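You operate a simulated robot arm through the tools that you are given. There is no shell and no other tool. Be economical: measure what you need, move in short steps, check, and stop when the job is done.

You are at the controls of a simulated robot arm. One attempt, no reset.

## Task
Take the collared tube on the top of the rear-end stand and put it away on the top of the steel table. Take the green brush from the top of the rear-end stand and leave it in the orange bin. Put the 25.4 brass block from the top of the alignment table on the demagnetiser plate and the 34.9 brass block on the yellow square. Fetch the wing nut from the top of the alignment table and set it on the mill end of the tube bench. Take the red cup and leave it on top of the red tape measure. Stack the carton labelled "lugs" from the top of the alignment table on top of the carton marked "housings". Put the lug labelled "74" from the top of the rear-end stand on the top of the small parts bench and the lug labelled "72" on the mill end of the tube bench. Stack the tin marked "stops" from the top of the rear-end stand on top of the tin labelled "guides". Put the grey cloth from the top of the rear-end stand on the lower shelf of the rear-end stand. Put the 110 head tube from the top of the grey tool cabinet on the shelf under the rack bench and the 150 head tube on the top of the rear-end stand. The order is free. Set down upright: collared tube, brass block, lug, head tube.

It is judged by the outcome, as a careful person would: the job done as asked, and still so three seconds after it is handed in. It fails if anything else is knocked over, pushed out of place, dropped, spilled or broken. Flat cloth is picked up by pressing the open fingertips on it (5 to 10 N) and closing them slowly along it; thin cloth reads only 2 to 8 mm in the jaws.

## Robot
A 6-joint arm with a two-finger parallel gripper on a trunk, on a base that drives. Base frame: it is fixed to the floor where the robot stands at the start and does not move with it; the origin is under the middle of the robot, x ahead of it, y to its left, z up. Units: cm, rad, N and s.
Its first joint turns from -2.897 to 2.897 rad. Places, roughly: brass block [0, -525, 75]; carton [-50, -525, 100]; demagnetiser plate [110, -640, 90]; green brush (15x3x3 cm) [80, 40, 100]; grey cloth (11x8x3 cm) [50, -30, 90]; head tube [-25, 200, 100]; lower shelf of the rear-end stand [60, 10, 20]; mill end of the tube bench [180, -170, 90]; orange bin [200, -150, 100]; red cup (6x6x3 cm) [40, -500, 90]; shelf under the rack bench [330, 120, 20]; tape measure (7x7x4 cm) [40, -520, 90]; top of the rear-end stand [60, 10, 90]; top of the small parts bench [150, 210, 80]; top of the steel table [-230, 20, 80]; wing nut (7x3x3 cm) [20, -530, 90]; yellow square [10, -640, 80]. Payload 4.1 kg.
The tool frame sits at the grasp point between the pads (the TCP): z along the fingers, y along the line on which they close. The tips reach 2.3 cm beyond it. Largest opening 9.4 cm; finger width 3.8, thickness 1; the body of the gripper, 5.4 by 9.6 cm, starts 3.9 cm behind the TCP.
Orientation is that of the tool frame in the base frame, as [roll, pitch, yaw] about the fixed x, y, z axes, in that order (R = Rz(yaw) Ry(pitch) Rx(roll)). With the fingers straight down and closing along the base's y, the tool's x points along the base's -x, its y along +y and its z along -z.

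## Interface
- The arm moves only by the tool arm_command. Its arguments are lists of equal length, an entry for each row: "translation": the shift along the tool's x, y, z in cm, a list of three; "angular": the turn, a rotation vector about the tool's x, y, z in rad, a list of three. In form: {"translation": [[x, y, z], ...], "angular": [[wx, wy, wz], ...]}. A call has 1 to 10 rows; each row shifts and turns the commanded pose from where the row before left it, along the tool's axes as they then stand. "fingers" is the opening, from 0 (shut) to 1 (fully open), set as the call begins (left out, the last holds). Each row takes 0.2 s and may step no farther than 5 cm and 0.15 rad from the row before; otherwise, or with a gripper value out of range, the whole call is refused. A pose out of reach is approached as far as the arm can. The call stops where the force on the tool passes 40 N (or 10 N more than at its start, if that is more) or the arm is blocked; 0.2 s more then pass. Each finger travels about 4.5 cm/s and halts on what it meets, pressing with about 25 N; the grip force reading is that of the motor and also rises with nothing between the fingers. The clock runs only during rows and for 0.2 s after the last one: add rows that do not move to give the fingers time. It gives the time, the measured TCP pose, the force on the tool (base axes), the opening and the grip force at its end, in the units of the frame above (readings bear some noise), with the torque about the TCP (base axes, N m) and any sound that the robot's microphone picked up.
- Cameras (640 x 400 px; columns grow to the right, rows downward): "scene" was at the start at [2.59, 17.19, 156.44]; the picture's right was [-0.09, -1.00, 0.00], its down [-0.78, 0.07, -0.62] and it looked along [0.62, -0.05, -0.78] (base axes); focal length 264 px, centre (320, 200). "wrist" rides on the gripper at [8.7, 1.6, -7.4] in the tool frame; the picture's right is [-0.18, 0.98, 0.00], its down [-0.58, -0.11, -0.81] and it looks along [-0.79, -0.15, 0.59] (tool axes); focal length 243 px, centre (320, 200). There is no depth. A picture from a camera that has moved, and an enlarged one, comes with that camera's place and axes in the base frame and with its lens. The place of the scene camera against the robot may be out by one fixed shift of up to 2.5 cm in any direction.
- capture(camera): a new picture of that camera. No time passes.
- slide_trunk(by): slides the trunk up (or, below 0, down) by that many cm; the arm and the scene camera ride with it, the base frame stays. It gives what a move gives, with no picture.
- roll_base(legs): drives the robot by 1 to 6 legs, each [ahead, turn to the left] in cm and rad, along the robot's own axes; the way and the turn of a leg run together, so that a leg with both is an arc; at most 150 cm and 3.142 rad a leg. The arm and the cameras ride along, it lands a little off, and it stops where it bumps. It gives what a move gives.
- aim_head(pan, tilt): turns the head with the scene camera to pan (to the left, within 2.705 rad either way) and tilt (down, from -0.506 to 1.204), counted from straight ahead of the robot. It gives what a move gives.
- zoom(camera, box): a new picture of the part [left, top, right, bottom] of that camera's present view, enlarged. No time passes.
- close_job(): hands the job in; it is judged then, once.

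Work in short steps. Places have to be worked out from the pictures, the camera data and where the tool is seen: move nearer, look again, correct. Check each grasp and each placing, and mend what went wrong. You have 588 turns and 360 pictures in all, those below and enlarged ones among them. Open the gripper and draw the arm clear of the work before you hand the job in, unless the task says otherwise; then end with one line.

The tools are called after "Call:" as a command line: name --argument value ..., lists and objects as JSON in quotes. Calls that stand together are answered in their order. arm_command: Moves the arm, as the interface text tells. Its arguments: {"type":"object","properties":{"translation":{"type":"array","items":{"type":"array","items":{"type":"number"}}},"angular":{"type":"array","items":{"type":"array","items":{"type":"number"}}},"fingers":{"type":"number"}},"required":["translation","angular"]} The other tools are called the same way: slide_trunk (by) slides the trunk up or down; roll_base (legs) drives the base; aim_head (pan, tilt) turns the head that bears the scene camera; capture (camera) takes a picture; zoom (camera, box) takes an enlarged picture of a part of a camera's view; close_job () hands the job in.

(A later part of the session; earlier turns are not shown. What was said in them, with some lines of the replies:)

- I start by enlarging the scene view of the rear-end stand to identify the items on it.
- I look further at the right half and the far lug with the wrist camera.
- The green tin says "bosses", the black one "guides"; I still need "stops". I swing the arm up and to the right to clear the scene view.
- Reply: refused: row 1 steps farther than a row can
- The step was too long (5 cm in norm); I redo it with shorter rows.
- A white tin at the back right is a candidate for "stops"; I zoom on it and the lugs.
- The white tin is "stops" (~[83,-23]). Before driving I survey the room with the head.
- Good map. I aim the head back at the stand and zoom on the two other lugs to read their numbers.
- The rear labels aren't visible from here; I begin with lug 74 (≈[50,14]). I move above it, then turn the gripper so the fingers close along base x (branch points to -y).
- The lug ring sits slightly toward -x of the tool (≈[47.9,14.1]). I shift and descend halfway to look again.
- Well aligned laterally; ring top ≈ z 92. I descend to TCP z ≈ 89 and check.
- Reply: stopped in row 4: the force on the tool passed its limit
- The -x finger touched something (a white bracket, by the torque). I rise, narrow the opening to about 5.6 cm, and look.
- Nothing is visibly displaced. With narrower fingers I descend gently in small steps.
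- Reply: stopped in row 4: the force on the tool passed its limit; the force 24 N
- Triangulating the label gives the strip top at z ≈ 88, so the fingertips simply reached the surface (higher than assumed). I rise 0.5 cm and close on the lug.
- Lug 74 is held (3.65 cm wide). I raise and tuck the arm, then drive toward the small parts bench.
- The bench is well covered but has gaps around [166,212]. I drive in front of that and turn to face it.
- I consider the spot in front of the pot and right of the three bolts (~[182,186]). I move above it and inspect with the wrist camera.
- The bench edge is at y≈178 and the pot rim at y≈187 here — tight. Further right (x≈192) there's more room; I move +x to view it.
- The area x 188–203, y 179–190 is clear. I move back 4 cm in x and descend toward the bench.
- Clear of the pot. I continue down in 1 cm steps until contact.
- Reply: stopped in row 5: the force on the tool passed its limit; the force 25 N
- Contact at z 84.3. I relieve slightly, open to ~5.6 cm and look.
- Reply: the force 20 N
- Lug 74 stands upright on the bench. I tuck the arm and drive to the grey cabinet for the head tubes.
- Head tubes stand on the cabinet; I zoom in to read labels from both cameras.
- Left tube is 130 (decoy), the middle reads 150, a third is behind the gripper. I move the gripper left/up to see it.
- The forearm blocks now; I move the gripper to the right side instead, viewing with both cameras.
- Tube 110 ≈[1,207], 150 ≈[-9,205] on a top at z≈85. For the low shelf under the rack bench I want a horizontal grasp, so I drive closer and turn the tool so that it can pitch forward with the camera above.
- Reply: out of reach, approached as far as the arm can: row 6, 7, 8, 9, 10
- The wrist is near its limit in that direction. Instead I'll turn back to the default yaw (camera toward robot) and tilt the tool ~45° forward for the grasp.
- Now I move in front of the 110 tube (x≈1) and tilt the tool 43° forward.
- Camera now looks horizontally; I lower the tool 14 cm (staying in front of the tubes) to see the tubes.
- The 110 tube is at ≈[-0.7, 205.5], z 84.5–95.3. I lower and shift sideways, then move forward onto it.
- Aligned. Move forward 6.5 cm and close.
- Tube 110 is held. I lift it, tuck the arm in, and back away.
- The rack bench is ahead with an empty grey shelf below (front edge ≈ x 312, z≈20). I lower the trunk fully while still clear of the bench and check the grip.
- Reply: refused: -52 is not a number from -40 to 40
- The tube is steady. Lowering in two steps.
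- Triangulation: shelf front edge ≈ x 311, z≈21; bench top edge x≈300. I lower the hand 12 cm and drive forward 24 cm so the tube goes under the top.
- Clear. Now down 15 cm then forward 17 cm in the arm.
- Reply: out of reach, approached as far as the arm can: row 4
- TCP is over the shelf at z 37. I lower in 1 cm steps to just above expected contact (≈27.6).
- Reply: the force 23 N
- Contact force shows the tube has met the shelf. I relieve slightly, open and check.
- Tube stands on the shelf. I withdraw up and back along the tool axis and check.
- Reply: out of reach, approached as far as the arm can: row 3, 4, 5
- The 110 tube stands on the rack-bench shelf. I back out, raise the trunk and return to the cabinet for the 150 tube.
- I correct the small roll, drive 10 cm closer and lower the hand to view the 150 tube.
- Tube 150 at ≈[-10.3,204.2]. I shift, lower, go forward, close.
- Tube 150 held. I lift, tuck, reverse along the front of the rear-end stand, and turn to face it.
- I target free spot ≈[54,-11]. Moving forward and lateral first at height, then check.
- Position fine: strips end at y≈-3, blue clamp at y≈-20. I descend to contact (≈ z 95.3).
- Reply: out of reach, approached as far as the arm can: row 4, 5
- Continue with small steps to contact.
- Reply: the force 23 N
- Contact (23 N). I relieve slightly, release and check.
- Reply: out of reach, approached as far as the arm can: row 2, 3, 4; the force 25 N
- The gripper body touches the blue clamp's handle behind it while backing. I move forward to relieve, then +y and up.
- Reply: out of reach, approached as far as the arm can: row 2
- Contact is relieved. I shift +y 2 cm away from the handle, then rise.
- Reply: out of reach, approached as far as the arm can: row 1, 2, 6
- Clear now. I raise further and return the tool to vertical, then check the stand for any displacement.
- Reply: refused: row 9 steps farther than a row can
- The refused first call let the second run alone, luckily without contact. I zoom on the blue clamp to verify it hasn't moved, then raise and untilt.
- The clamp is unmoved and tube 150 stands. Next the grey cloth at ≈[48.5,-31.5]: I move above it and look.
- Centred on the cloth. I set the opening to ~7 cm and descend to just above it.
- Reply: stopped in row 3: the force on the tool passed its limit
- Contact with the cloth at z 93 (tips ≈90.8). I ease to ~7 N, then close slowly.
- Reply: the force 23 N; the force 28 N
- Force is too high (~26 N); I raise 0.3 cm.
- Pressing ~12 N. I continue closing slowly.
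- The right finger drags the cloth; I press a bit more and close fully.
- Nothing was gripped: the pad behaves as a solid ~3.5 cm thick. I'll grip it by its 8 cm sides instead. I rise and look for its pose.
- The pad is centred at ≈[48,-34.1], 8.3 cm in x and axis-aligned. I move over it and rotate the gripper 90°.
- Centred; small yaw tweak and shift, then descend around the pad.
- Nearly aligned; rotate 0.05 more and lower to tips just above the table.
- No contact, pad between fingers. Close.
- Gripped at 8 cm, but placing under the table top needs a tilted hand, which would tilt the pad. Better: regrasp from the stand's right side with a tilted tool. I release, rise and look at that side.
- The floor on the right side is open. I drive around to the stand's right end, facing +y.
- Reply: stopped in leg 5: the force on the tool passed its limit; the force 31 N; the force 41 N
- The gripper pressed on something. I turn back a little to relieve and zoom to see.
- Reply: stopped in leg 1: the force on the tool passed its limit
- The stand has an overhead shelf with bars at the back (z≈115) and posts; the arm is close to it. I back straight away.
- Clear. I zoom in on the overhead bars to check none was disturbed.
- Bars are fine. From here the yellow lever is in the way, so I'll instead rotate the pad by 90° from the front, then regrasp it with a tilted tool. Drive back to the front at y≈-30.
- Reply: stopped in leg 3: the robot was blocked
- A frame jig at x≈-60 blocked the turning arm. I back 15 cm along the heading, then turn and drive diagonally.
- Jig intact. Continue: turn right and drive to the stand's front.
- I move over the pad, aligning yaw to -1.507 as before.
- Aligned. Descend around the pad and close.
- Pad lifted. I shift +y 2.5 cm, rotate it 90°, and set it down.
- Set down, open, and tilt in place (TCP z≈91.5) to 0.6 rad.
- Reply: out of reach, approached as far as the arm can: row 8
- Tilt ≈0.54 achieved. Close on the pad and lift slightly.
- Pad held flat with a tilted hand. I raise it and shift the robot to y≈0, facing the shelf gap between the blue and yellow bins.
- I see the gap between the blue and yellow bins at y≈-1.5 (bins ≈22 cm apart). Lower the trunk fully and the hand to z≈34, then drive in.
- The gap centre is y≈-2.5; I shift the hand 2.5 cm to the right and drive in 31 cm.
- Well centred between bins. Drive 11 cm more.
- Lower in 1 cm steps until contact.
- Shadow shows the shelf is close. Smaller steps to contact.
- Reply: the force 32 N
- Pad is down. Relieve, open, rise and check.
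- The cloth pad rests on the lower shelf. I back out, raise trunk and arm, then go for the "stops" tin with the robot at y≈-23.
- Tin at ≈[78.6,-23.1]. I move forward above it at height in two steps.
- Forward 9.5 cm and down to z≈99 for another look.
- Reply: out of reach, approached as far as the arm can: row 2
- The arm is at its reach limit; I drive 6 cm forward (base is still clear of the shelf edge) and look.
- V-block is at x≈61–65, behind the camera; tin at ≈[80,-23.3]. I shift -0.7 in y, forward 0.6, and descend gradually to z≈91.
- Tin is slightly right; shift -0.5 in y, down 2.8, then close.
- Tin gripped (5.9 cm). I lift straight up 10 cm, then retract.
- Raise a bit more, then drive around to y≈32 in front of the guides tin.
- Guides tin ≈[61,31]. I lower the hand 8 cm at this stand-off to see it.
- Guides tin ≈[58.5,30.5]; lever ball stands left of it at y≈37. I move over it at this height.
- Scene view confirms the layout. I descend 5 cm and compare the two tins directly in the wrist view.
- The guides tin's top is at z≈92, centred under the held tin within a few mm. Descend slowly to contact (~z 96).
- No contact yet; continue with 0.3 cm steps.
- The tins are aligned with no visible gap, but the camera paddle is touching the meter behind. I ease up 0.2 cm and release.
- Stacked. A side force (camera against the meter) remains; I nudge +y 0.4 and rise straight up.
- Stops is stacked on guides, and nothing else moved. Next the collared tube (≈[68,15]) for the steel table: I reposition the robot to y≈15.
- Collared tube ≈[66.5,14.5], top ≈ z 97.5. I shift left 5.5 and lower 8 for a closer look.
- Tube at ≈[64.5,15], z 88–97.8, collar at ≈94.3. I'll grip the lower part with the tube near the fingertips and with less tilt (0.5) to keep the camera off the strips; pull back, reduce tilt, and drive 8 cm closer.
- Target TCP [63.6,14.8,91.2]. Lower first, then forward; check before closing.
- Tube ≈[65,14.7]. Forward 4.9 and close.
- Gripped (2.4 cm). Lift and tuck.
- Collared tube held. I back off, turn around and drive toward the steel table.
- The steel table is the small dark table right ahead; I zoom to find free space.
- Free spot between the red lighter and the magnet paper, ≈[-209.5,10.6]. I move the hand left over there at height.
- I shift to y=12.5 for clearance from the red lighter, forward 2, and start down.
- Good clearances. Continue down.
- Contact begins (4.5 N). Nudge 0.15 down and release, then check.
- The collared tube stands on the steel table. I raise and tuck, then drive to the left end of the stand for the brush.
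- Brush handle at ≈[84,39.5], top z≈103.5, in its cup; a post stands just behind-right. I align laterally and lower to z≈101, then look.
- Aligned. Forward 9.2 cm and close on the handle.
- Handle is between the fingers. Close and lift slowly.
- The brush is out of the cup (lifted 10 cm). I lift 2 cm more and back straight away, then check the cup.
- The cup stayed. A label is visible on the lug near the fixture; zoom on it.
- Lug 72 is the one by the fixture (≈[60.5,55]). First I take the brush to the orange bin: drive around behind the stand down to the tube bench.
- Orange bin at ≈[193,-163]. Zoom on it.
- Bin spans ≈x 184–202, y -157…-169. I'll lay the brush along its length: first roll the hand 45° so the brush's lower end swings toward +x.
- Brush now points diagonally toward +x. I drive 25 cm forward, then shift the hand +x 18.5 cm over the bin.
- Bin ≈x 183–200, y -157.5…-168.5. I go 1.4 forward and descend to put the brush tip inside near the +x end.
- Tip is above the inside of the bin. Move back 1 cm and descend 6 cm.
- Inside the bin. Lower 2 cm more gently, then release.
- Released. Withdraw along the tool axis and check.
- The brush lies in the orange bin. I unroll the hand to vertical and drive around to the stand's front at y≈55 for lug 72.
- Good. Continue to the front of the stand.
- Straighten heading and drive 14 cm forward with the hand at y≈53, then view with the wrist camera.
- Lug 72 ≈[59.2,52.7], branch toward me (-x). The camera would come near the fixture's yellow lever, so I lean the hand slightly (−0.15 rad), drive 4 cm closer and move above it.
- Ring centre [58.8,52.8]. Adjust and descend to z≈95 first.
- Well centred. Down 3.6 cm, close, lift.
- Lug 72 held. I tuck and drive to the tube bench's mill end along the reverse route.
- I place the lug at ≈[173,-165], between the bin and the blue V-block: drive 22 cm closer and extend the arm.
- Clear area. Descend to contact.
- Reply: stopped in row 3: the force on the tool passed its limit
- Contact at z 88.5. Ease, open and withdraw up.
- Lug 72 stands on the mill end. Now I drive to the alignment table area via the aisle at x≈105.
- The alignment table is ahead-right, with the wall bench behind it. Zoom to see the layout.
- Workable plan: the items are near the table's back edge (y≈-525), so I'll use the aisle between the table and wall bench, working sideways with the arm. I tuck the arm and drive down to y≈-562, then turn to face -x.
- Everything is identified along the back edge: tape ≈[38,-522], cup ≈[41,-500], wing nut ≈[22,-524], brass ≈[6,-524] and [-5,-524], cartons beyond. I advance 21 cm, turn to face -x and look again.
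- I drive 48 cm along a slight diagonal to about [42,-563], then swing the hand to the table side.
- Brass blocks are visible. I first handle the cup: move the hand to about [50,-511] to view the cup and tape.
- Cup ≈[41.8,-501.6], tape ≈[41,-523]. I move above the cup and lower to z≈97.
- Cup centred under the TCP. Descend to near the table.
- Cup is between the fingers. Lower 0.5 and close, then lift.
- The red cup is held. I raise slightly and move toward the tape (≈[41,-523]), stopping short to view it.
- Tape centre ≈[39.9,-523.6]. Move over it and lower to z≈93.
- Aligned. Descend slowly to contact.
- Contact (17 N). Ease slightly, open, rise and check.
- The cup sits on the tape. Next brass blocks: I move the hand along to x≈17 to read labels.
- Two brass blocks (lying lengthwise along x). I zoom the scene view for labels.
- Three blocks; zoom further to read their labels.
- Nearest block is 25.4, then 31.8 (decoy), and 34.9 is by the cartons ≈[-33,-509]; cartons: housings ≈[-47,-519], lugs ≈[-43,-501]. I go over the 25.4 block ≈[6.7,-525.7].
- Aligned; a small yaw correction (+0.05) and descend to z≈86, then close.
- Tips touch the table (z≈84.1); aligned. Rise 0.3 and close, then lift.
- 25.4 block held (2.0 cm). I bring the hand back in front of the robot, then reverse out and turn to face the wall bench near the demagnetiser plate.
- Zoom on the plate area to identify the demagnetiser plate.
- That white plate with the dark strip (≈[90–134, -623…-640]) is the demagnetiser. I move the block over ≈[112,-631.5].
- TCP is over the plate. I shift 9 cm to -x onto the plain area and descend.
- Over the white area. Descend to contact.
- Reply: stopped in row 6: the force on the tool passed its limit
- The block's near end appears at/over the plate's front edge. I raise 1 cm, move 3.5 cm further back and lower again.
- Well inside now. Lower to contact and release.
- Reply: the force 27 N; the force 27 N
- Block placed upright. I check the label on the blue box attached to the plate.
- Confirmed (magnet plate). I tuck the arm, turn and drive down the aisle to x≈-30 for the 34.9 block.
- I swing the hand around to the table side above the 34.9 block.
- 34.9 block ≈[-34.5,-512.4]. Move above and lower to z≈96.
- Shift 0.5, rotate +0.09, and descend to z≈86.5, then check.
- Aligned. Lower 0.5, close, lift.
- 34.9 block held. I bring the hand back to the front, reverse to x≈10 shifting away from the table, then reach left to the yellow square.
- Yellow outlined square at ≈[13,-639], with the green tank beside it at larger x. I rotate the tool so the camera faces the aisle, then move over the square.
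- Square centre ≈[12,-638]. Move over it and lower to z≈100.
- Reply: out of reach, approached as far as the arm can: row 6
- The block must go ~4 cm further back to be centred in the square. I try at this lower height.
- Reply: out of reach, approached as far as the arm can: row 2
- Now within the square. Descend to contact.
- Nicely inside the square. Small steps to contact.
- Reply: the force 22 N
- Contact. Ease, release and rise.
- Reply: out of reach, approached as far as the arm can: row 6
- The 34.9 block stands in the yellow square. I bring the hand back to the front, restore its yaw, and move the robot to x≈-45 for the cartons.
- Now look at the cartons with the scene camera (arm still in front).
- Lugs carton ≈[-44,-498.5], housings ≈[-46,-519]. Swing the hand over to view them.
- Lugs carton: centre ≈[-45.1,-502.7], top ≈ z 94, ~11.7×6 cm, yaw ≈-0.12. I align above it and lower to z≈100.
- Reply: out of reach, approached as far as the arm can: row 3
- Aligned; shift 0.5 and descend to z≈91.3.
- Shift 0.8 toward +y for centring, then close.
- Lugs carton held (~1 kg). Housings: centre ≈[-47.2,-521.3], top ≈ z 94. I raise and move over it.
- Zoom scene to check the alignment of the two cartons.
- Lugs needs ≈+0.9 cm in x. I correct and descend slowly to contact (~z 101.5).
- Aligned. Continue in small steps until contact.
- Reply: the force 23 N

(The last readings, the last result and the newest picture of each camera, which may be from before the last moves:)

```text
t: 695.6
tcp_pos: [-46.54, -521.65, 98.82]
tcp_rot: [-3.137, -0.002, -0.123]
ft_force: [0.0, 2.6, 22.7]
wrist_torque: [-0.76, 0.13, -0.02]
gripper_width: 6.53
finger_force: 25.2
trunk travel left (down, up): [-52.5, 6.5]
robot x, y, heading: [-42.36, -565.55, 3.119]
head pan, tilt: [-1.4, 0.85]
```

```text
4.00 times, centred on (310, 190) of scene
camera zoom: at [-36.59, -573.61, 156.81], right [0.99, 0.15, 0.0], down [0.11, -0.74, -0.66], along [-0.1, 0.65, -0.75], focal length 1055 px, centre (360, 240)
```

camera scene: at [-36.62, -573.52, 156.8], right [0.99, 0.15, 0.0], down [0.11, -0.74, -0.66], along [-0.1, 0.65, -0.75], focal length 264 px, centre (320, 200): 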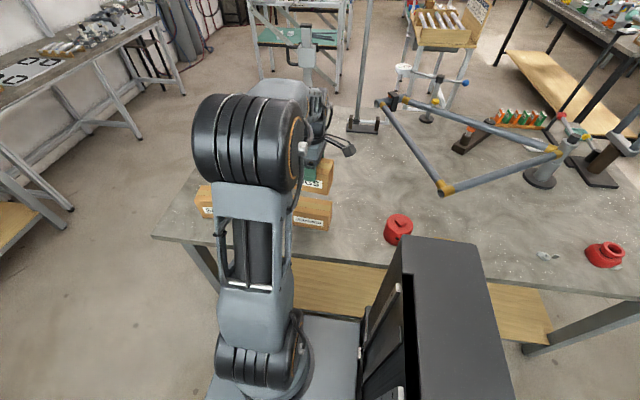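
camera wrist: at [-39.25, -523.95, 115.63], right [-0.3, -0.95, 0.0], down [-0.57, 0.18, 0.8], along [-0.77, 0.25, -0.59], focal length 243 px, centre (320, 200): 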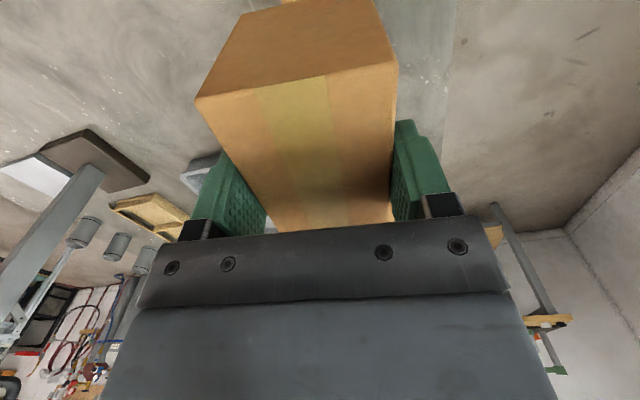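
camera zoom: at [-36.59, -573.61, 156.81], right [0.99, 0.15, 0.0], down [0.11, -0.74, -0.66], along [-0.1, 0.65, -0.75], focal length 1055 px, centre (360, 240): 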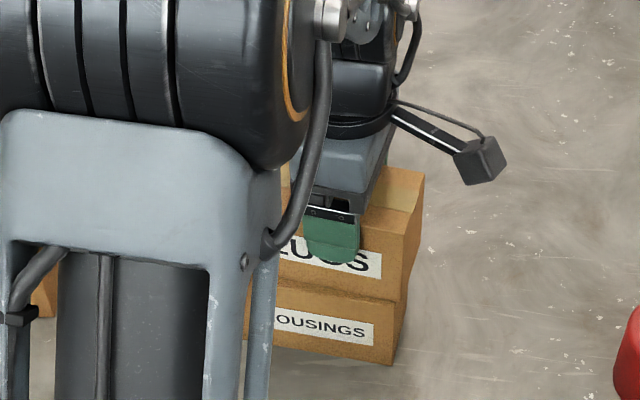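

In contact and aligned. Ease, open, and rise.

Call:
arm_command --translation '[[0, 0, -0.25], [0, 0, 0]]' --angular '[[0, 0, 0], [0, 0, 0]]'

Call:
arm_command --translation '[[0, 0, 0], [0, 0, 0], [0, 0, 0], [0, 0, -1], [0, 0, -3], [0, 0, -4], [0, 0, -4]]' --angular '[[0, 0, 0], [0, 0, 0], [0, 0, 0], [0, 0, 0], [0, 0, 0], [0, 0, 0], [0, 0, 0]]' --fingers 1

Call:
capture --camera "wrist"

Call:
zoom --camera "scene" --box '[230, 130, 370, 250]'

```text
t: 696.2
tcp_pos: [-46.48, -521.71, 98.92]
tcp_rot: [3.139, -0.003, -0.123]
ft_force: [0.1, 1.4, -3.1]
wrist_torque: [0.33, 0.28, -0.17]
gripper_width: 6.46
finger_force: 25.1
trunk travel left (down, up): [-52.5, 6.5]
robot x, y, heading: [-41.96, -565.89, 3.118]
head pan, tilt: [-1.4, 0.85]
```

```text
t: 697.8
tcp_pos: [-46.74, -521.66, 110.98]
tcp_rot: [3.139, -0.003, -0.125]
ft_force: [-0.1, 0.2, 1.5]
wrist_torque: [0.0, 0.0, -0.03]
gripper_width: 9.44
finger_force: 0.0
trunk travel left (down, up): [-52.5, 6.5]
robot x, y, heading: [-42.12, -565.73, 3.118]
head pan, tilt: [-1.4, 0.85]
```

```text
115 pictures are left
camera wrist: at [-38.52, -524.31, 118.46], right [-0.3, -0.95, 0.0], down [-0.57, 0.18, 0.8], along [-0.77, 0.25, -0.59], focal length 243 px, centre (320, 200)
```

wrist: 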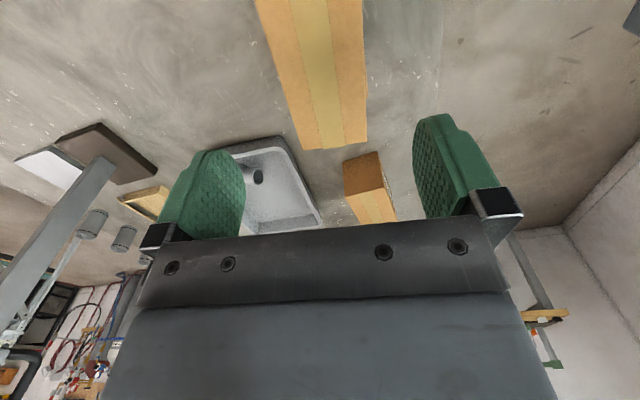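

```text
3.33 times, centred on (300, 190) of scene
camera zoom: at [-36.6, -573.52, 156.8], right [0.99, 0.15, 0.0], down [0.11, -0.74, -0.66], along [-0.1, 0.65, -0.75], focal length 879 px, centre (387, 233)
```

zoom: 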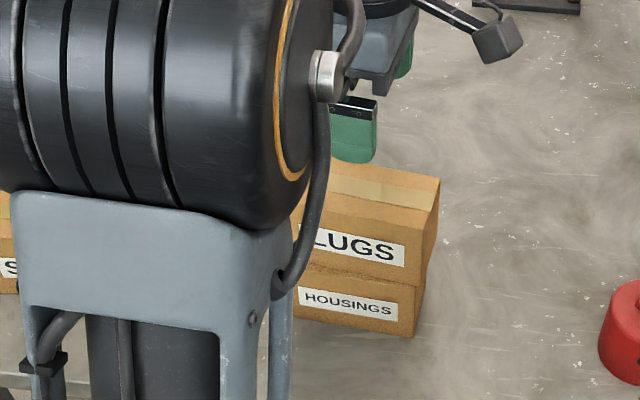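

The lugs carton is stacked on housings. Last item: the wing nut ≈[23.8,-525.6]. I reverse 66 cm with the hand above the table edge and look.

Call:
roll_base --legs '[[-66, 0]]'

Call:
arm_command --translation '[[4.5, 0, 0], [4.5, 0, 0], [3, 0, 0]]' --angular '[[0, 0, 0], [0, 0, 0], [0, 0, 0]]'

Call:
capture --camera "wrist"

```text
t: 701.4
tcp_pos: [19.33, -523.33, 110.86]
tcp_rot: [-3.139, -0.003, -0.13]
ft_force: [-0.1, -0.4, -0.8]
wrist_torque: [0.0, -0.02, -0.03]
gripper_width: 9.39
finger_force: 0.0
trunk travel left (down, up): [-52.5, 6.5]
robot x, y, heading: [23.63, -567.04, 3.114]
head pan, tilt: [-1.4, 0.85]
```

```text
t: 702.2
tcp_pos: [31.11, -524.81, 111.19]
tcp_rot: [-3.141, -0.002, -0.133]
ft_force: [0.3, -0.8, 0.2]
wrist_torque: [0.0, 0.01, 0.01]
gripper_width: 9.42
finger_force: 0.0
trunk travel left (down, up): [-52.5, 6.5]
robot x, y, heading: [23.75, -567.11, 3.113]
head pan, tilt: [-1.4, 0.85]
```

```text
113 pictures are left
camera wrist: at [39.47, -527.6, 118.63], right [-0.31, -0.95, 0.0], down [-0.57, 0.18, 0.8], along [-0.76, 0.25, -0.59], focal length 243 px, centre (320, 200)
```

wrist: 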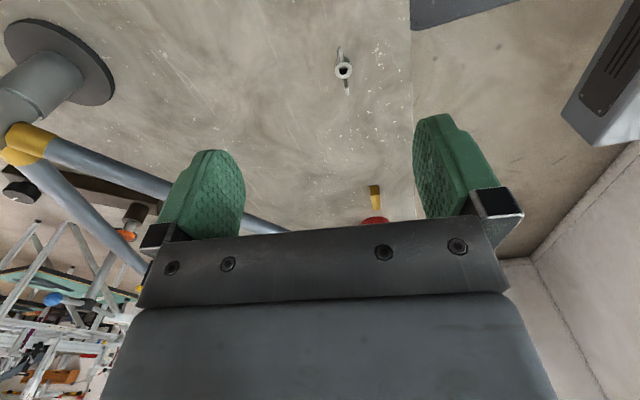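

Wing nut ≈[23.8,-525.7], wings along x. Move above it, lower.

Call:
arm_command --translation '[[-3.55, 0.93, 0], [-3.55, 0.93, 0], [0, 0, 4.5], [0, 0, 4.5], [0, 0, 4.5], [0, 0, 2.5]]' --angular '[[0, 0, 0], [0, 0, 0], [0, 0, 0], [0, 0, 0], [0, 0, 0], [0, 0, 0]]' --fingers 0.6

Call:
capture --camera "wrist"

```text
t: 703.6
tcp_pos: [24.03, -525.72, 94.78]
tcp_rot: [-3.14, -0.003, -0.13]
ft_force: [0.1, 0.2, -0.6]
wrist_torque: [0.02, -0.02, 0.01]
gripper_width: 5.63
finger_force: 0.1
trunk travel left (down, up): [-52.5, 6.5]
robot x, y, heading: [23.29, -567.08, 3.113]
head pan, tilt: [-1.4, 0.85]
```

```text
112 pictures are left
camera wrist: at [32.19, -528.51, 102.27], right [-0.31, -0.95, 0.0], down [-0.57, 0.18, 0.8], along [-0.76, 0.25, -0.59], focal length 243 px, centre (320, 200)
```

wrist: 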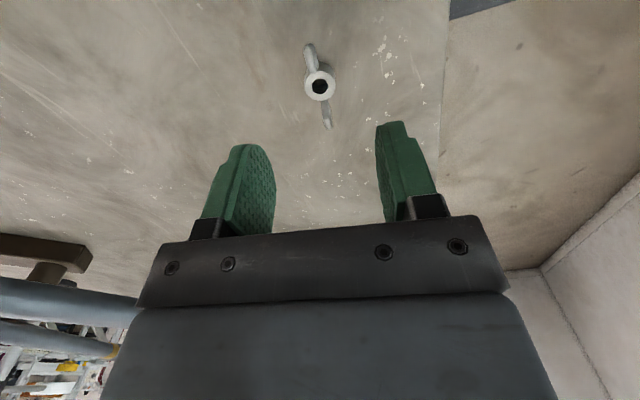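

Centred. Descend and close.

Call:
arm_command --translation '[[0, 0, 4], [0, 0, 3], [0, 0, 0.9]]' --angular '[[0, 0, 0], [0, 0, 0], [0, 0, 0]]'

Call:
arm_command --translation '[[0, 0, 0], [0, 0, 0], [0, 0, 0], [0, 0, 0], [0, 0, 0]]' --angular '[[0, 0, 0], [0, 0, 0], [0, 0, 0], [0, 0, 0], [0, 0, 0]]' --fingers 0

Call:
arm_command --translation '[[0, 0, -3], [0, 0, -4], [0, 0, -4], [0, 0, -4], [0, 0, -4], [0, 0, -4], [0, 0, -4]]' --angular '[[0, 0, 0], [0, 0, 0], [0, 0, 0], [0, 0, 0], [0, 0, 0], [0, 0, 0], [0, 0, 0]]'

Call:
capture --camera "wrist"

```text
t: 704.4
tcp_pos: [23.96, -525.8, 87.02]
tcp_rot: [-3.14, -0.006, -0.129]
ft_force: [-0.6, 0.2, -0.3]
wrist_torque: [-0.02, 0.0, 0.01]
gripper_width: 5.65
finger_force: 0.1
trunk travel left (down, up): [-52.5, 6.5]
robot x, y, heading: [23.43, -567.86, 3.113]
head pan, tilt: [-1.4, 0.85]
```

```text
t: 705.6
tcp_pos: [23.95, -525.72, 86.97]
tcp_rot: [-3.141, -0.004, -0.13]
ft_force: [0.3, -0.3, 0.6]
wrist_torque: [-0.01, -0.01, -0.02]
gripper_width: 2.16
finger_force: 25.0
trunk travel left (down, up): [-52.5, 6.5]
robot x, y, heading: [23.59, -567.49, 3.114]
head pan, tilt: [-1.4, 0.85]
```

```text
t: 707.2
tcp_pos: [23.88, -525.91, 114.19]
tcp_rot: [-3.141, -0.005, -0.13]
ft_force: [-0.2, -0.1, -0.8]
wrist_torque: [0.0, -0.02, 0.02]
gripper_width: 2.14
finger_force: 25.2
trunk travel left (down, up): [-52.5, 6.5]
robot x, y, heading: [23.69, -567.44, 3.11]
head pan, tilt: [-1.4, 0.85]
```

```text
111 pictures are left
camera wrist: at [32.07, -528.67, 121.71], right [-0.31, -0.95, 0.0], down [-0.57, 0.18, 0.8], along [-0.76, 0.25, -0.59], focal length 243 px, centre (320, 200)
```

wrist: 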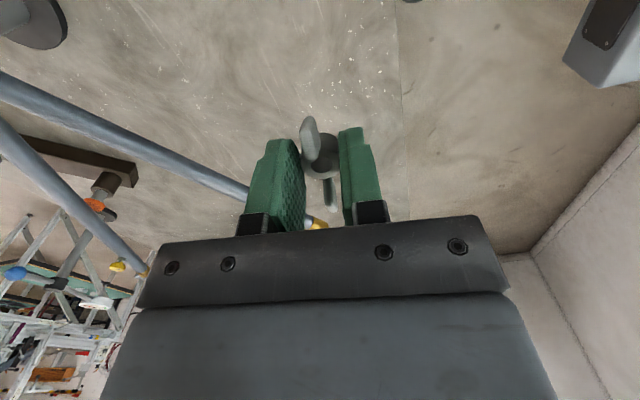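

Wing nut held (2.1 cm). I bring the hand to the front, reverse out of the aisle and turn north.

Call:
arm_command --translation '[[-4.58, 0.94, 0], [-4.58, 0.94, 0], [-4.58, 0.94, 0], [-4.58, 0.94, 0], [-4.58, 0.94, 0], [-4.58, 0.94, 0]]' --angular '[[0, 0, 0], [0, 0, 0], [0, 0, 0], [0, 0, 0], [0, 0, 0], [0, 0, 0]]'

Call:
arm_command --translation '[[-0.55, 4.33, 0], [-0.55, 4.33, 0], [-0.55, 4.33, 0], [-0.55, 4.33, 0], [-0.55, 4.33, 0], [-0.55, 4.33, 0], [-0.55, 4.33, 0], [-0.55, 4.33, 0], [-0.55, 4.33, 0]]' --angular '[[0, 0, 0], [0, 0, 0], [0, 0, 0], [0, 0, 0], [0, 0, 0], [0, 0, 0], [0, 0, 0], [0, 0, 0], [0, 0, 0]]'

Call:
roll_base --legs '[[-90, 0], [0, -1.54], [120, 0], [130, 0]]'

```text
t: 708.6
tcp_pos: [-4.24, -528.03, 113.88]
tcp_rot: [-3.139, -0.003, -0.132]
ft_force: [-0.4, 0.2, -1.0]
wrist_torque: [0.04, -0.03, 0.0]
gripper_width: 2.15
finger_force: 25.0
trunk travel left (down, up): [-52.5, 6.5]
robot x, y, heading: [23.76, -566.97, 3.112]
head pan, tilt: [-1.4, 0.85]
```

```text
t: 710.6
tcp_pos: [-14.34, -565.9, 113.93]
tcp_rot: [-3.139, -0.005, -0.13]
ft_force: [-0.2, -0.1, -0.4]
wrist_torque: [0.02, 0.0, 0.01]
gripper_width: 2.15
finger_force: 25.1
trunk travel left (down, up): [-52.5, 6.5]
robot x, y, heading: [23.59, -567.42, 3.117]
head pan, tilt: [-1.4, 0.85]
```

```text
t: 731.0
tcp_pos: [122.44, -281.47, 113.92]
tcp_rot: [3.141, -0.002, -1.704]
ft_force: [0.9, -0.2, 0.5]
wrist_torque: [-0.02, 0.02, -0.02]
gripper_width: 2.13
finger_force: 24.6
trunk travel left (down, up): [-52.5, 6.5]
robot x, y, heading: [121.03, -319.36, 1.54]
head pan, tilt: [-1.4, 0.85]
```

I steer slightly left to end near [108,-177] beside the bench.

Call:
roll_base --legs '[[0, 0.12], [142, 0], [0, -0.09]]'

Call:
aim_head --pan -1.2 --tilt 0.8

Call:
capture --camera "scene"

```text
t: 739.2
tcp_pos: [104.93, -140.18, 113.84]
tcp_rot: [-3.14, -0.003, -1.636]
ft_force: [0.2, -0.4, -1.7]
wrist_torque: [-0.03, 0.03, -0.02]
gripper_width: 2.12
finger_force: 24.7
trunk travel left (down, up): [-52.5, 6.5]
robot x, y, heading: [106.02, -178.14, 1.606]
head pan, tilt: [-1.4, 0.85]
```

```text
t: 739.9
tcp_pos: [104.98, -140.21, 113.78]
tcp_rot: [-3.14, -0.003, -1.637]
ft_force: [0.0, 0.5, -0.4]
wrist_torque: [-0.02, -0.02, 0.01]
gripper_width: 2.18
finger_force: 25.0
trunk travel left (down, up): [-52.5, 6.5]
robot x, y, heading: [106.21, -178.16, 1.603]
head pan, tilt: [-1.201, 0.799]
```

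```text
110 pictures are left
camera scene: at [97.98, -180.41, 157.2], right [0.39, -0.92, 0.0], down [-0.66, -0.28, -0.7], along [0.64, 0.27, -0.72], focal length 264 px, centre (320, 200)
```

scene: 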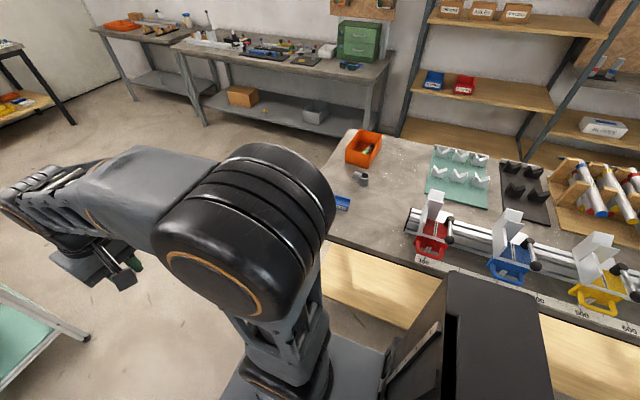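

Free spot ≈[171,-176] between lug and red clamp. I rotate the tool to face the bench and move over.

Call:
arm_command --translation '[[0, 0, 0], [0, 0, 0], [0, 0, 0], [0, 0, 0], [0, 0, 0], [0, 0, 0], [0, 0, 0], [0, 0, 0], [0, 0, 0], [0, 0, 0]]' --angular '[[0, 0, 0.15], [0, 0, 0.15], [0, 0, 0.15], [0, 0, 0.15], [0, 0, 0.15], [0, 0, 0.15], [0, 0, 0.15], [0, 0, 0.15], [0, 0, 0.15], [0, 0, 0.15]]'

Call:
arm_command --translation '[[-4.45, -0.9, 0], [-4.45, -0.9, 0], [-4.45, -0.9, 0], [-4.45, -0.9, 0], [-4.45, -0.9, 0], [-4.45, -0.9, 0], [-4.45, -0.9, 0], [-4.45, -0.9, 0], [-4.45, -0.9, 0]]' --angular '[[0, 0, 0], [0, 0, 0], [0, 0, 0], [0, 0, 0], [0, 0, 0], [0, 0, 0], [0, 0, 0], [0, 0, 0], [0, 0, 0]]'

Call:
arm_command --translation '[[-2.8, -3.7, 0], [-2.8, -3.7, 0], [-2.8, -3.7, 0], [-2.8, -3.7, 0], [-2.8, -3.7, 0], [-2.8, -3.7, 0], [-2.8, -3.7, 0]]' --angular '[[0, 0, 0], [0, 0, 0], [0, 0, 0], [0, 0, 0], [0, 0, 0], [0, 0, 0], [0, 0, 0]]'

Call:
capture --camera "wrist"

```text
t: 742.1
tcp_pos: [104.85, -140.15, 113.97]
tcp_rot: [-3.139, 0.0, -3.139]
ft_force: [0.2, -0.1, -0.4]
wrist_torque: [0.0, 0.01, 0.02]
gripper_width: 2.15
finger_force: 25.0
trunk travel left (down, up): [-52.5, 6.5]
robot x, y, heading: [105.81, -178.13, 1.602]
head pan, tilt: [-1.201, 0.799]
```

```text
t: 744.1
tcp_pos: [145.17, -148.22, 114.17]
tcp_rot: [-3.138, -0.001, -3.138]
ft_force: [0.3, 0.3, -0.3]
wrist_torque: [0.01, 0.02, 0.01]
gripper_width: 2.13
finger_force: 24.5
trunk travel left (down, up): [-52.5, 6.5]
robot x, y, heading: [105.75, -177.99, 1.605]
head pan, tilt: [-1.201, 0.799]
```

```text
t: 745.7
tcp_pos: [164.81, -174.2, 113.94]
tcp_rot: [-3.138, -0.002, -3.136]
ft_force: [-0.8, -0.3, -0.7]
wrist_torque: [-0.01, 0.03, -0.01]
gripper_width: 2.14
finger_force: 25.5
trunk travel left (down, up): [-52.5, 6.5]
robot x, y, heading: [105.95, -178.07, 1.608]
head pan, tilt: [-1.201, 0.799]
```

```text
109 pictures are left
camera wrist: at [156.08, -172.54, 121.32], right [0.18, 0.98, 0.0], down [0.58, -0.1, 0.81], along [0.79, -0.15, -0.59], focal length 243 px, centre (320, 200)
```

wrist: 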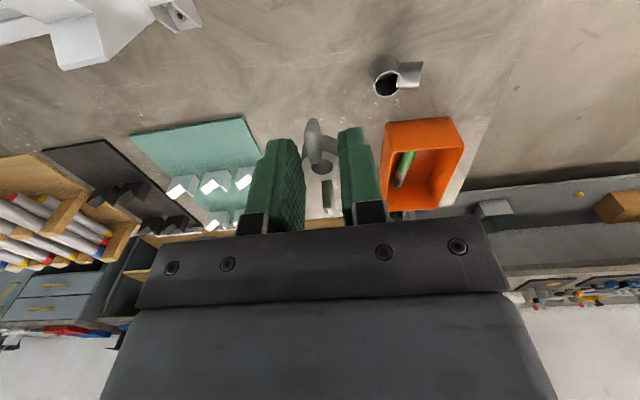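

Clear. Forward 4 cm and descend.

Call:
arm_command --translation '[[-4, -0.5, 0], [0, 0, 4.5], [0, 0, 4.5], [0, 0, 4.5], [0, 0, 4.5], [0, 0, 4.5]]' --angular '[[0, 0, 0], [0, 0, 0], [0, 0, 0], [0, 0, 0], [0, 0, 0], [0, 0, 0]]'

Call:
arm_command --translation '[[0, 0, 1], [0, 0, 1], [0, 0, 0.5], [0, 0, 0.5], [0, 0, 0.4], [0, 0, 0.4], [0, 0, 0.3]]' --angular '[[0, 0, 0], [0, 0, 0], [0, 0, 0], [0, 0, 0], [0, 0, 0], [0, 0, 0], [0, 0, 0]]'

Call:
capture --camera "wrist"

```text
t: 747.1
tcp_pos: [167.18, -174.34, 90.78]
tcp_rot: [-3.137, 0.002, -3.137]
ft_force: [-0.7, 0.3, 0.0]
wrist_torque: [0.0, -0.01, -0.03]
gripper_width: 2.15
finger_force: 24.6
out of reach, approached as far as the arm can: row 1
trunk travel left (down, up): [-52.5, 6.5]
robot x, y, heading: [106.11, -178.0, 1.608]
head pan, tilt: [-1.201, 0.799]
```

```text
t: 748.4
tcp_pos: [167.54, -174.34, 88.39]
tcp_rot: [-3.138, 0.016, -3.137]
ft_force: [-4.4, 0.6, 13.5]
wrist_torque: [0.2, 0.29, 0.12]
gripper_width: 2.15
finger_force: 24.8
trunk travel left (down, up): [-52.5, 6.5]
robot x, y, heading: [105.94, -177.83, 1.606]
head pan, tilt: [-1.201, 0.799]
stopped in row 6: the force on the tool passed its limit (the readings are from after the stop); the commanded pose is now the measured one
```

```text
108 pictures are left
camera wrist: at [158.62, -172.72, 95.62], right [0.18, 0.98, 0.0], down [0.57, -0.1, 0.82], along [0.8, -0.15, -0.58], focal length 243 px, centre (320, 200)
```

wrist: 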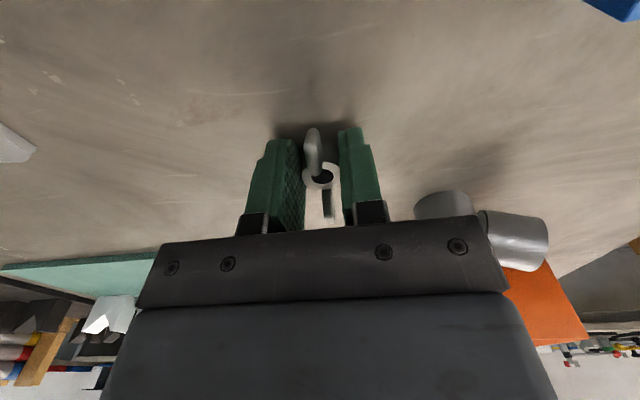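

Contact. Ease and release, then check.

Call:
arm_command --translation '[[0, 0, -0.15], [0, 0, 0]]' --angular '[[0, 0, 0], [0, 0, 0]]'

Call:
arm_command --translation '[[0, 0, 0], [0, 0, 0], [0, 0, -2], [0, 0, -4], [0, 0, -4]]' --angular '[[0, 0, 0], [0, 0, 0], [0, 0, 0], [0, 0, 0], [0, 0, 0]]' --fingers 0.4

Call:
capture --camera "wrist"

```text
t: 749.0
tcp_pos: [167.46, -174.41, 88.31]
tcp_rot: [-3.137, 0.013, -3.137]
ft_force: [-2.9, -1.3, 12.6]
wrist_torque: [0.1, 0.24, 0.13]
gripper_width: 2.16
finger_force: 25.1
trunk travel left (down, up): [-52.5, 6.5]
robot x, y, heading: [105.9, -178.31, 1.605]
head pan, tilt: [-1.201, 0.799]
```

```text
t: 750.2
tcp_pos: [167.47, -174.46, 98.41]
tcp_rot: [-3.137, 0.01, -3.135]
ft_force: [-0.2, 0.0, 1.0]
wrist_torque: [-0.02, 0.03, 0.0]
gripper_width: 3.76
finger_force: 0.1
trunk travel left (down, up): [-52.5, 6.5]
robot x, y, heading: [105.88, -178.07, 1.604]
head pan, tilt: [-1.201, 0.799]
```

```text
107 pictures are left
camera wrist: at [158.54, -172.76, 105.63], right [0.18, 0.98, 0.0], down [0.57, -0.1, 0.81], along [0.8, -0.15, -0.58], focal length 243 px, centre (320, 200)
```

wrist: 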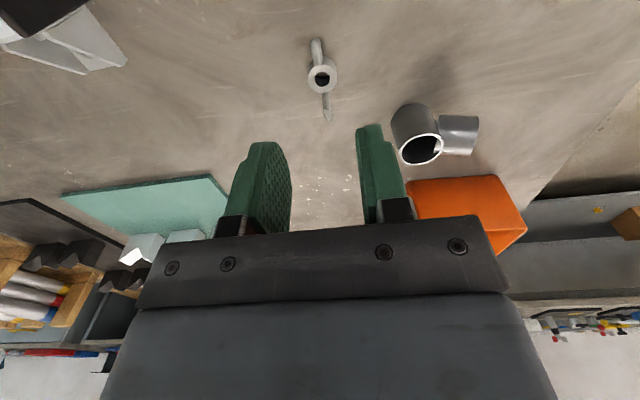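

The wing nut rests on the mill end and lug 72 still stands. I open the gripper, raise and draw the arm clear, then take a final look.

Call:
arm_command --translation '[[0, 0, -4], [0, 0, -4], [3, 2, -3], [3, 3, -2], [3.5, 3.2, 0], [3.5, 3.2, 0], [3.5, 3.2, 0], [3.5, 3.2, 0]]' --angular '[[0, 0, 0], [0, 0, 0], [0, 0, 0], [0, 0, 0], [0, 0, 0], [0, 0, 0], [0, 0, 0], [0, 0, 0]]' --fingers 1

Call:
roll_base --legs '[[0, 0.25], [25, 0]]'

Call:
aim_head --pan -1.9 --tilt 0.7

Call:
capture --camera "scene"

```text
t: 752.0
tcp_pos: [146.91, -156.45, 111.26]
tcp_rot: [-3.137, 0.014, -3.136]
ft_force: [-0.3, -0.2, 0.0]
wrist_torque: [-0.02, -0.01, -0.02]
gripper_width: 9.39
finger_force: 0.0
trunk travel left (down, up): [-52.5, 6.5]
robot x, y, heading: [105.81, -178.26, 1.605]
head pan, tilt: [-1.201, 0.799]
```

```text
t: 754.7
tcp_pos: [133.57, -123.17, 111.17]
tcp_rot: [-3.139, 0.01, -2.889]
ft_force: [-0.7, -1.0, -0.4]
wrist_torque: [0.01, -0.01, 0.01]
gripper_width: 9.4
finger_force: 0.0
trunk travel left (down, up): [-52.5, 6.5]
robot x, y, heading: [98.96, -154.11, 1.855]
head pan, tilt: [-1.201, 0.799]
```

```text
t: 755.7
tcp_pos: [133.53, -123.12, 111.21]
tcp_rot: [-3.138, 0.01, -2.889]
ft_force: [-0.6, 0.3, -0.4]
wrist_torque: [0.02, -0.01, 0.03]
gripper_width: 9.4
finger_force: 0.1
trunk travel left (down, up): [-52.5, 6.5]
robot x, y, heading: [98.84, -154.32, 1.856]
head pan, tilt: [-1.901, 0.7]
```

```text
106 pictures are left
camera scene: at [94.21, -163.86, 158.03], right [-0.05, -1.0, 0.0], down [-0.64, 0.03, -0.76], along [0.76, -0.04, -0.64], focal length 264 px, centre (320, 200)
```

scene: 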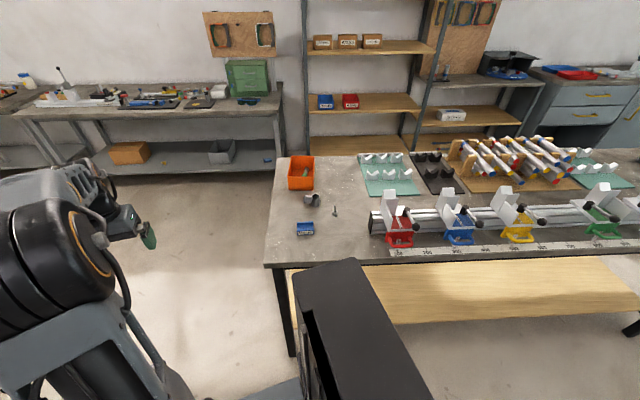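

Everything is in place, the gripper is open and the arm is clear; I hand the job in.

Call:
close_job

```text
The job is handed in.
```

All twelve moves are done and checked on camera as each was placed. The job is handed in with the gripper open and the arm clear.
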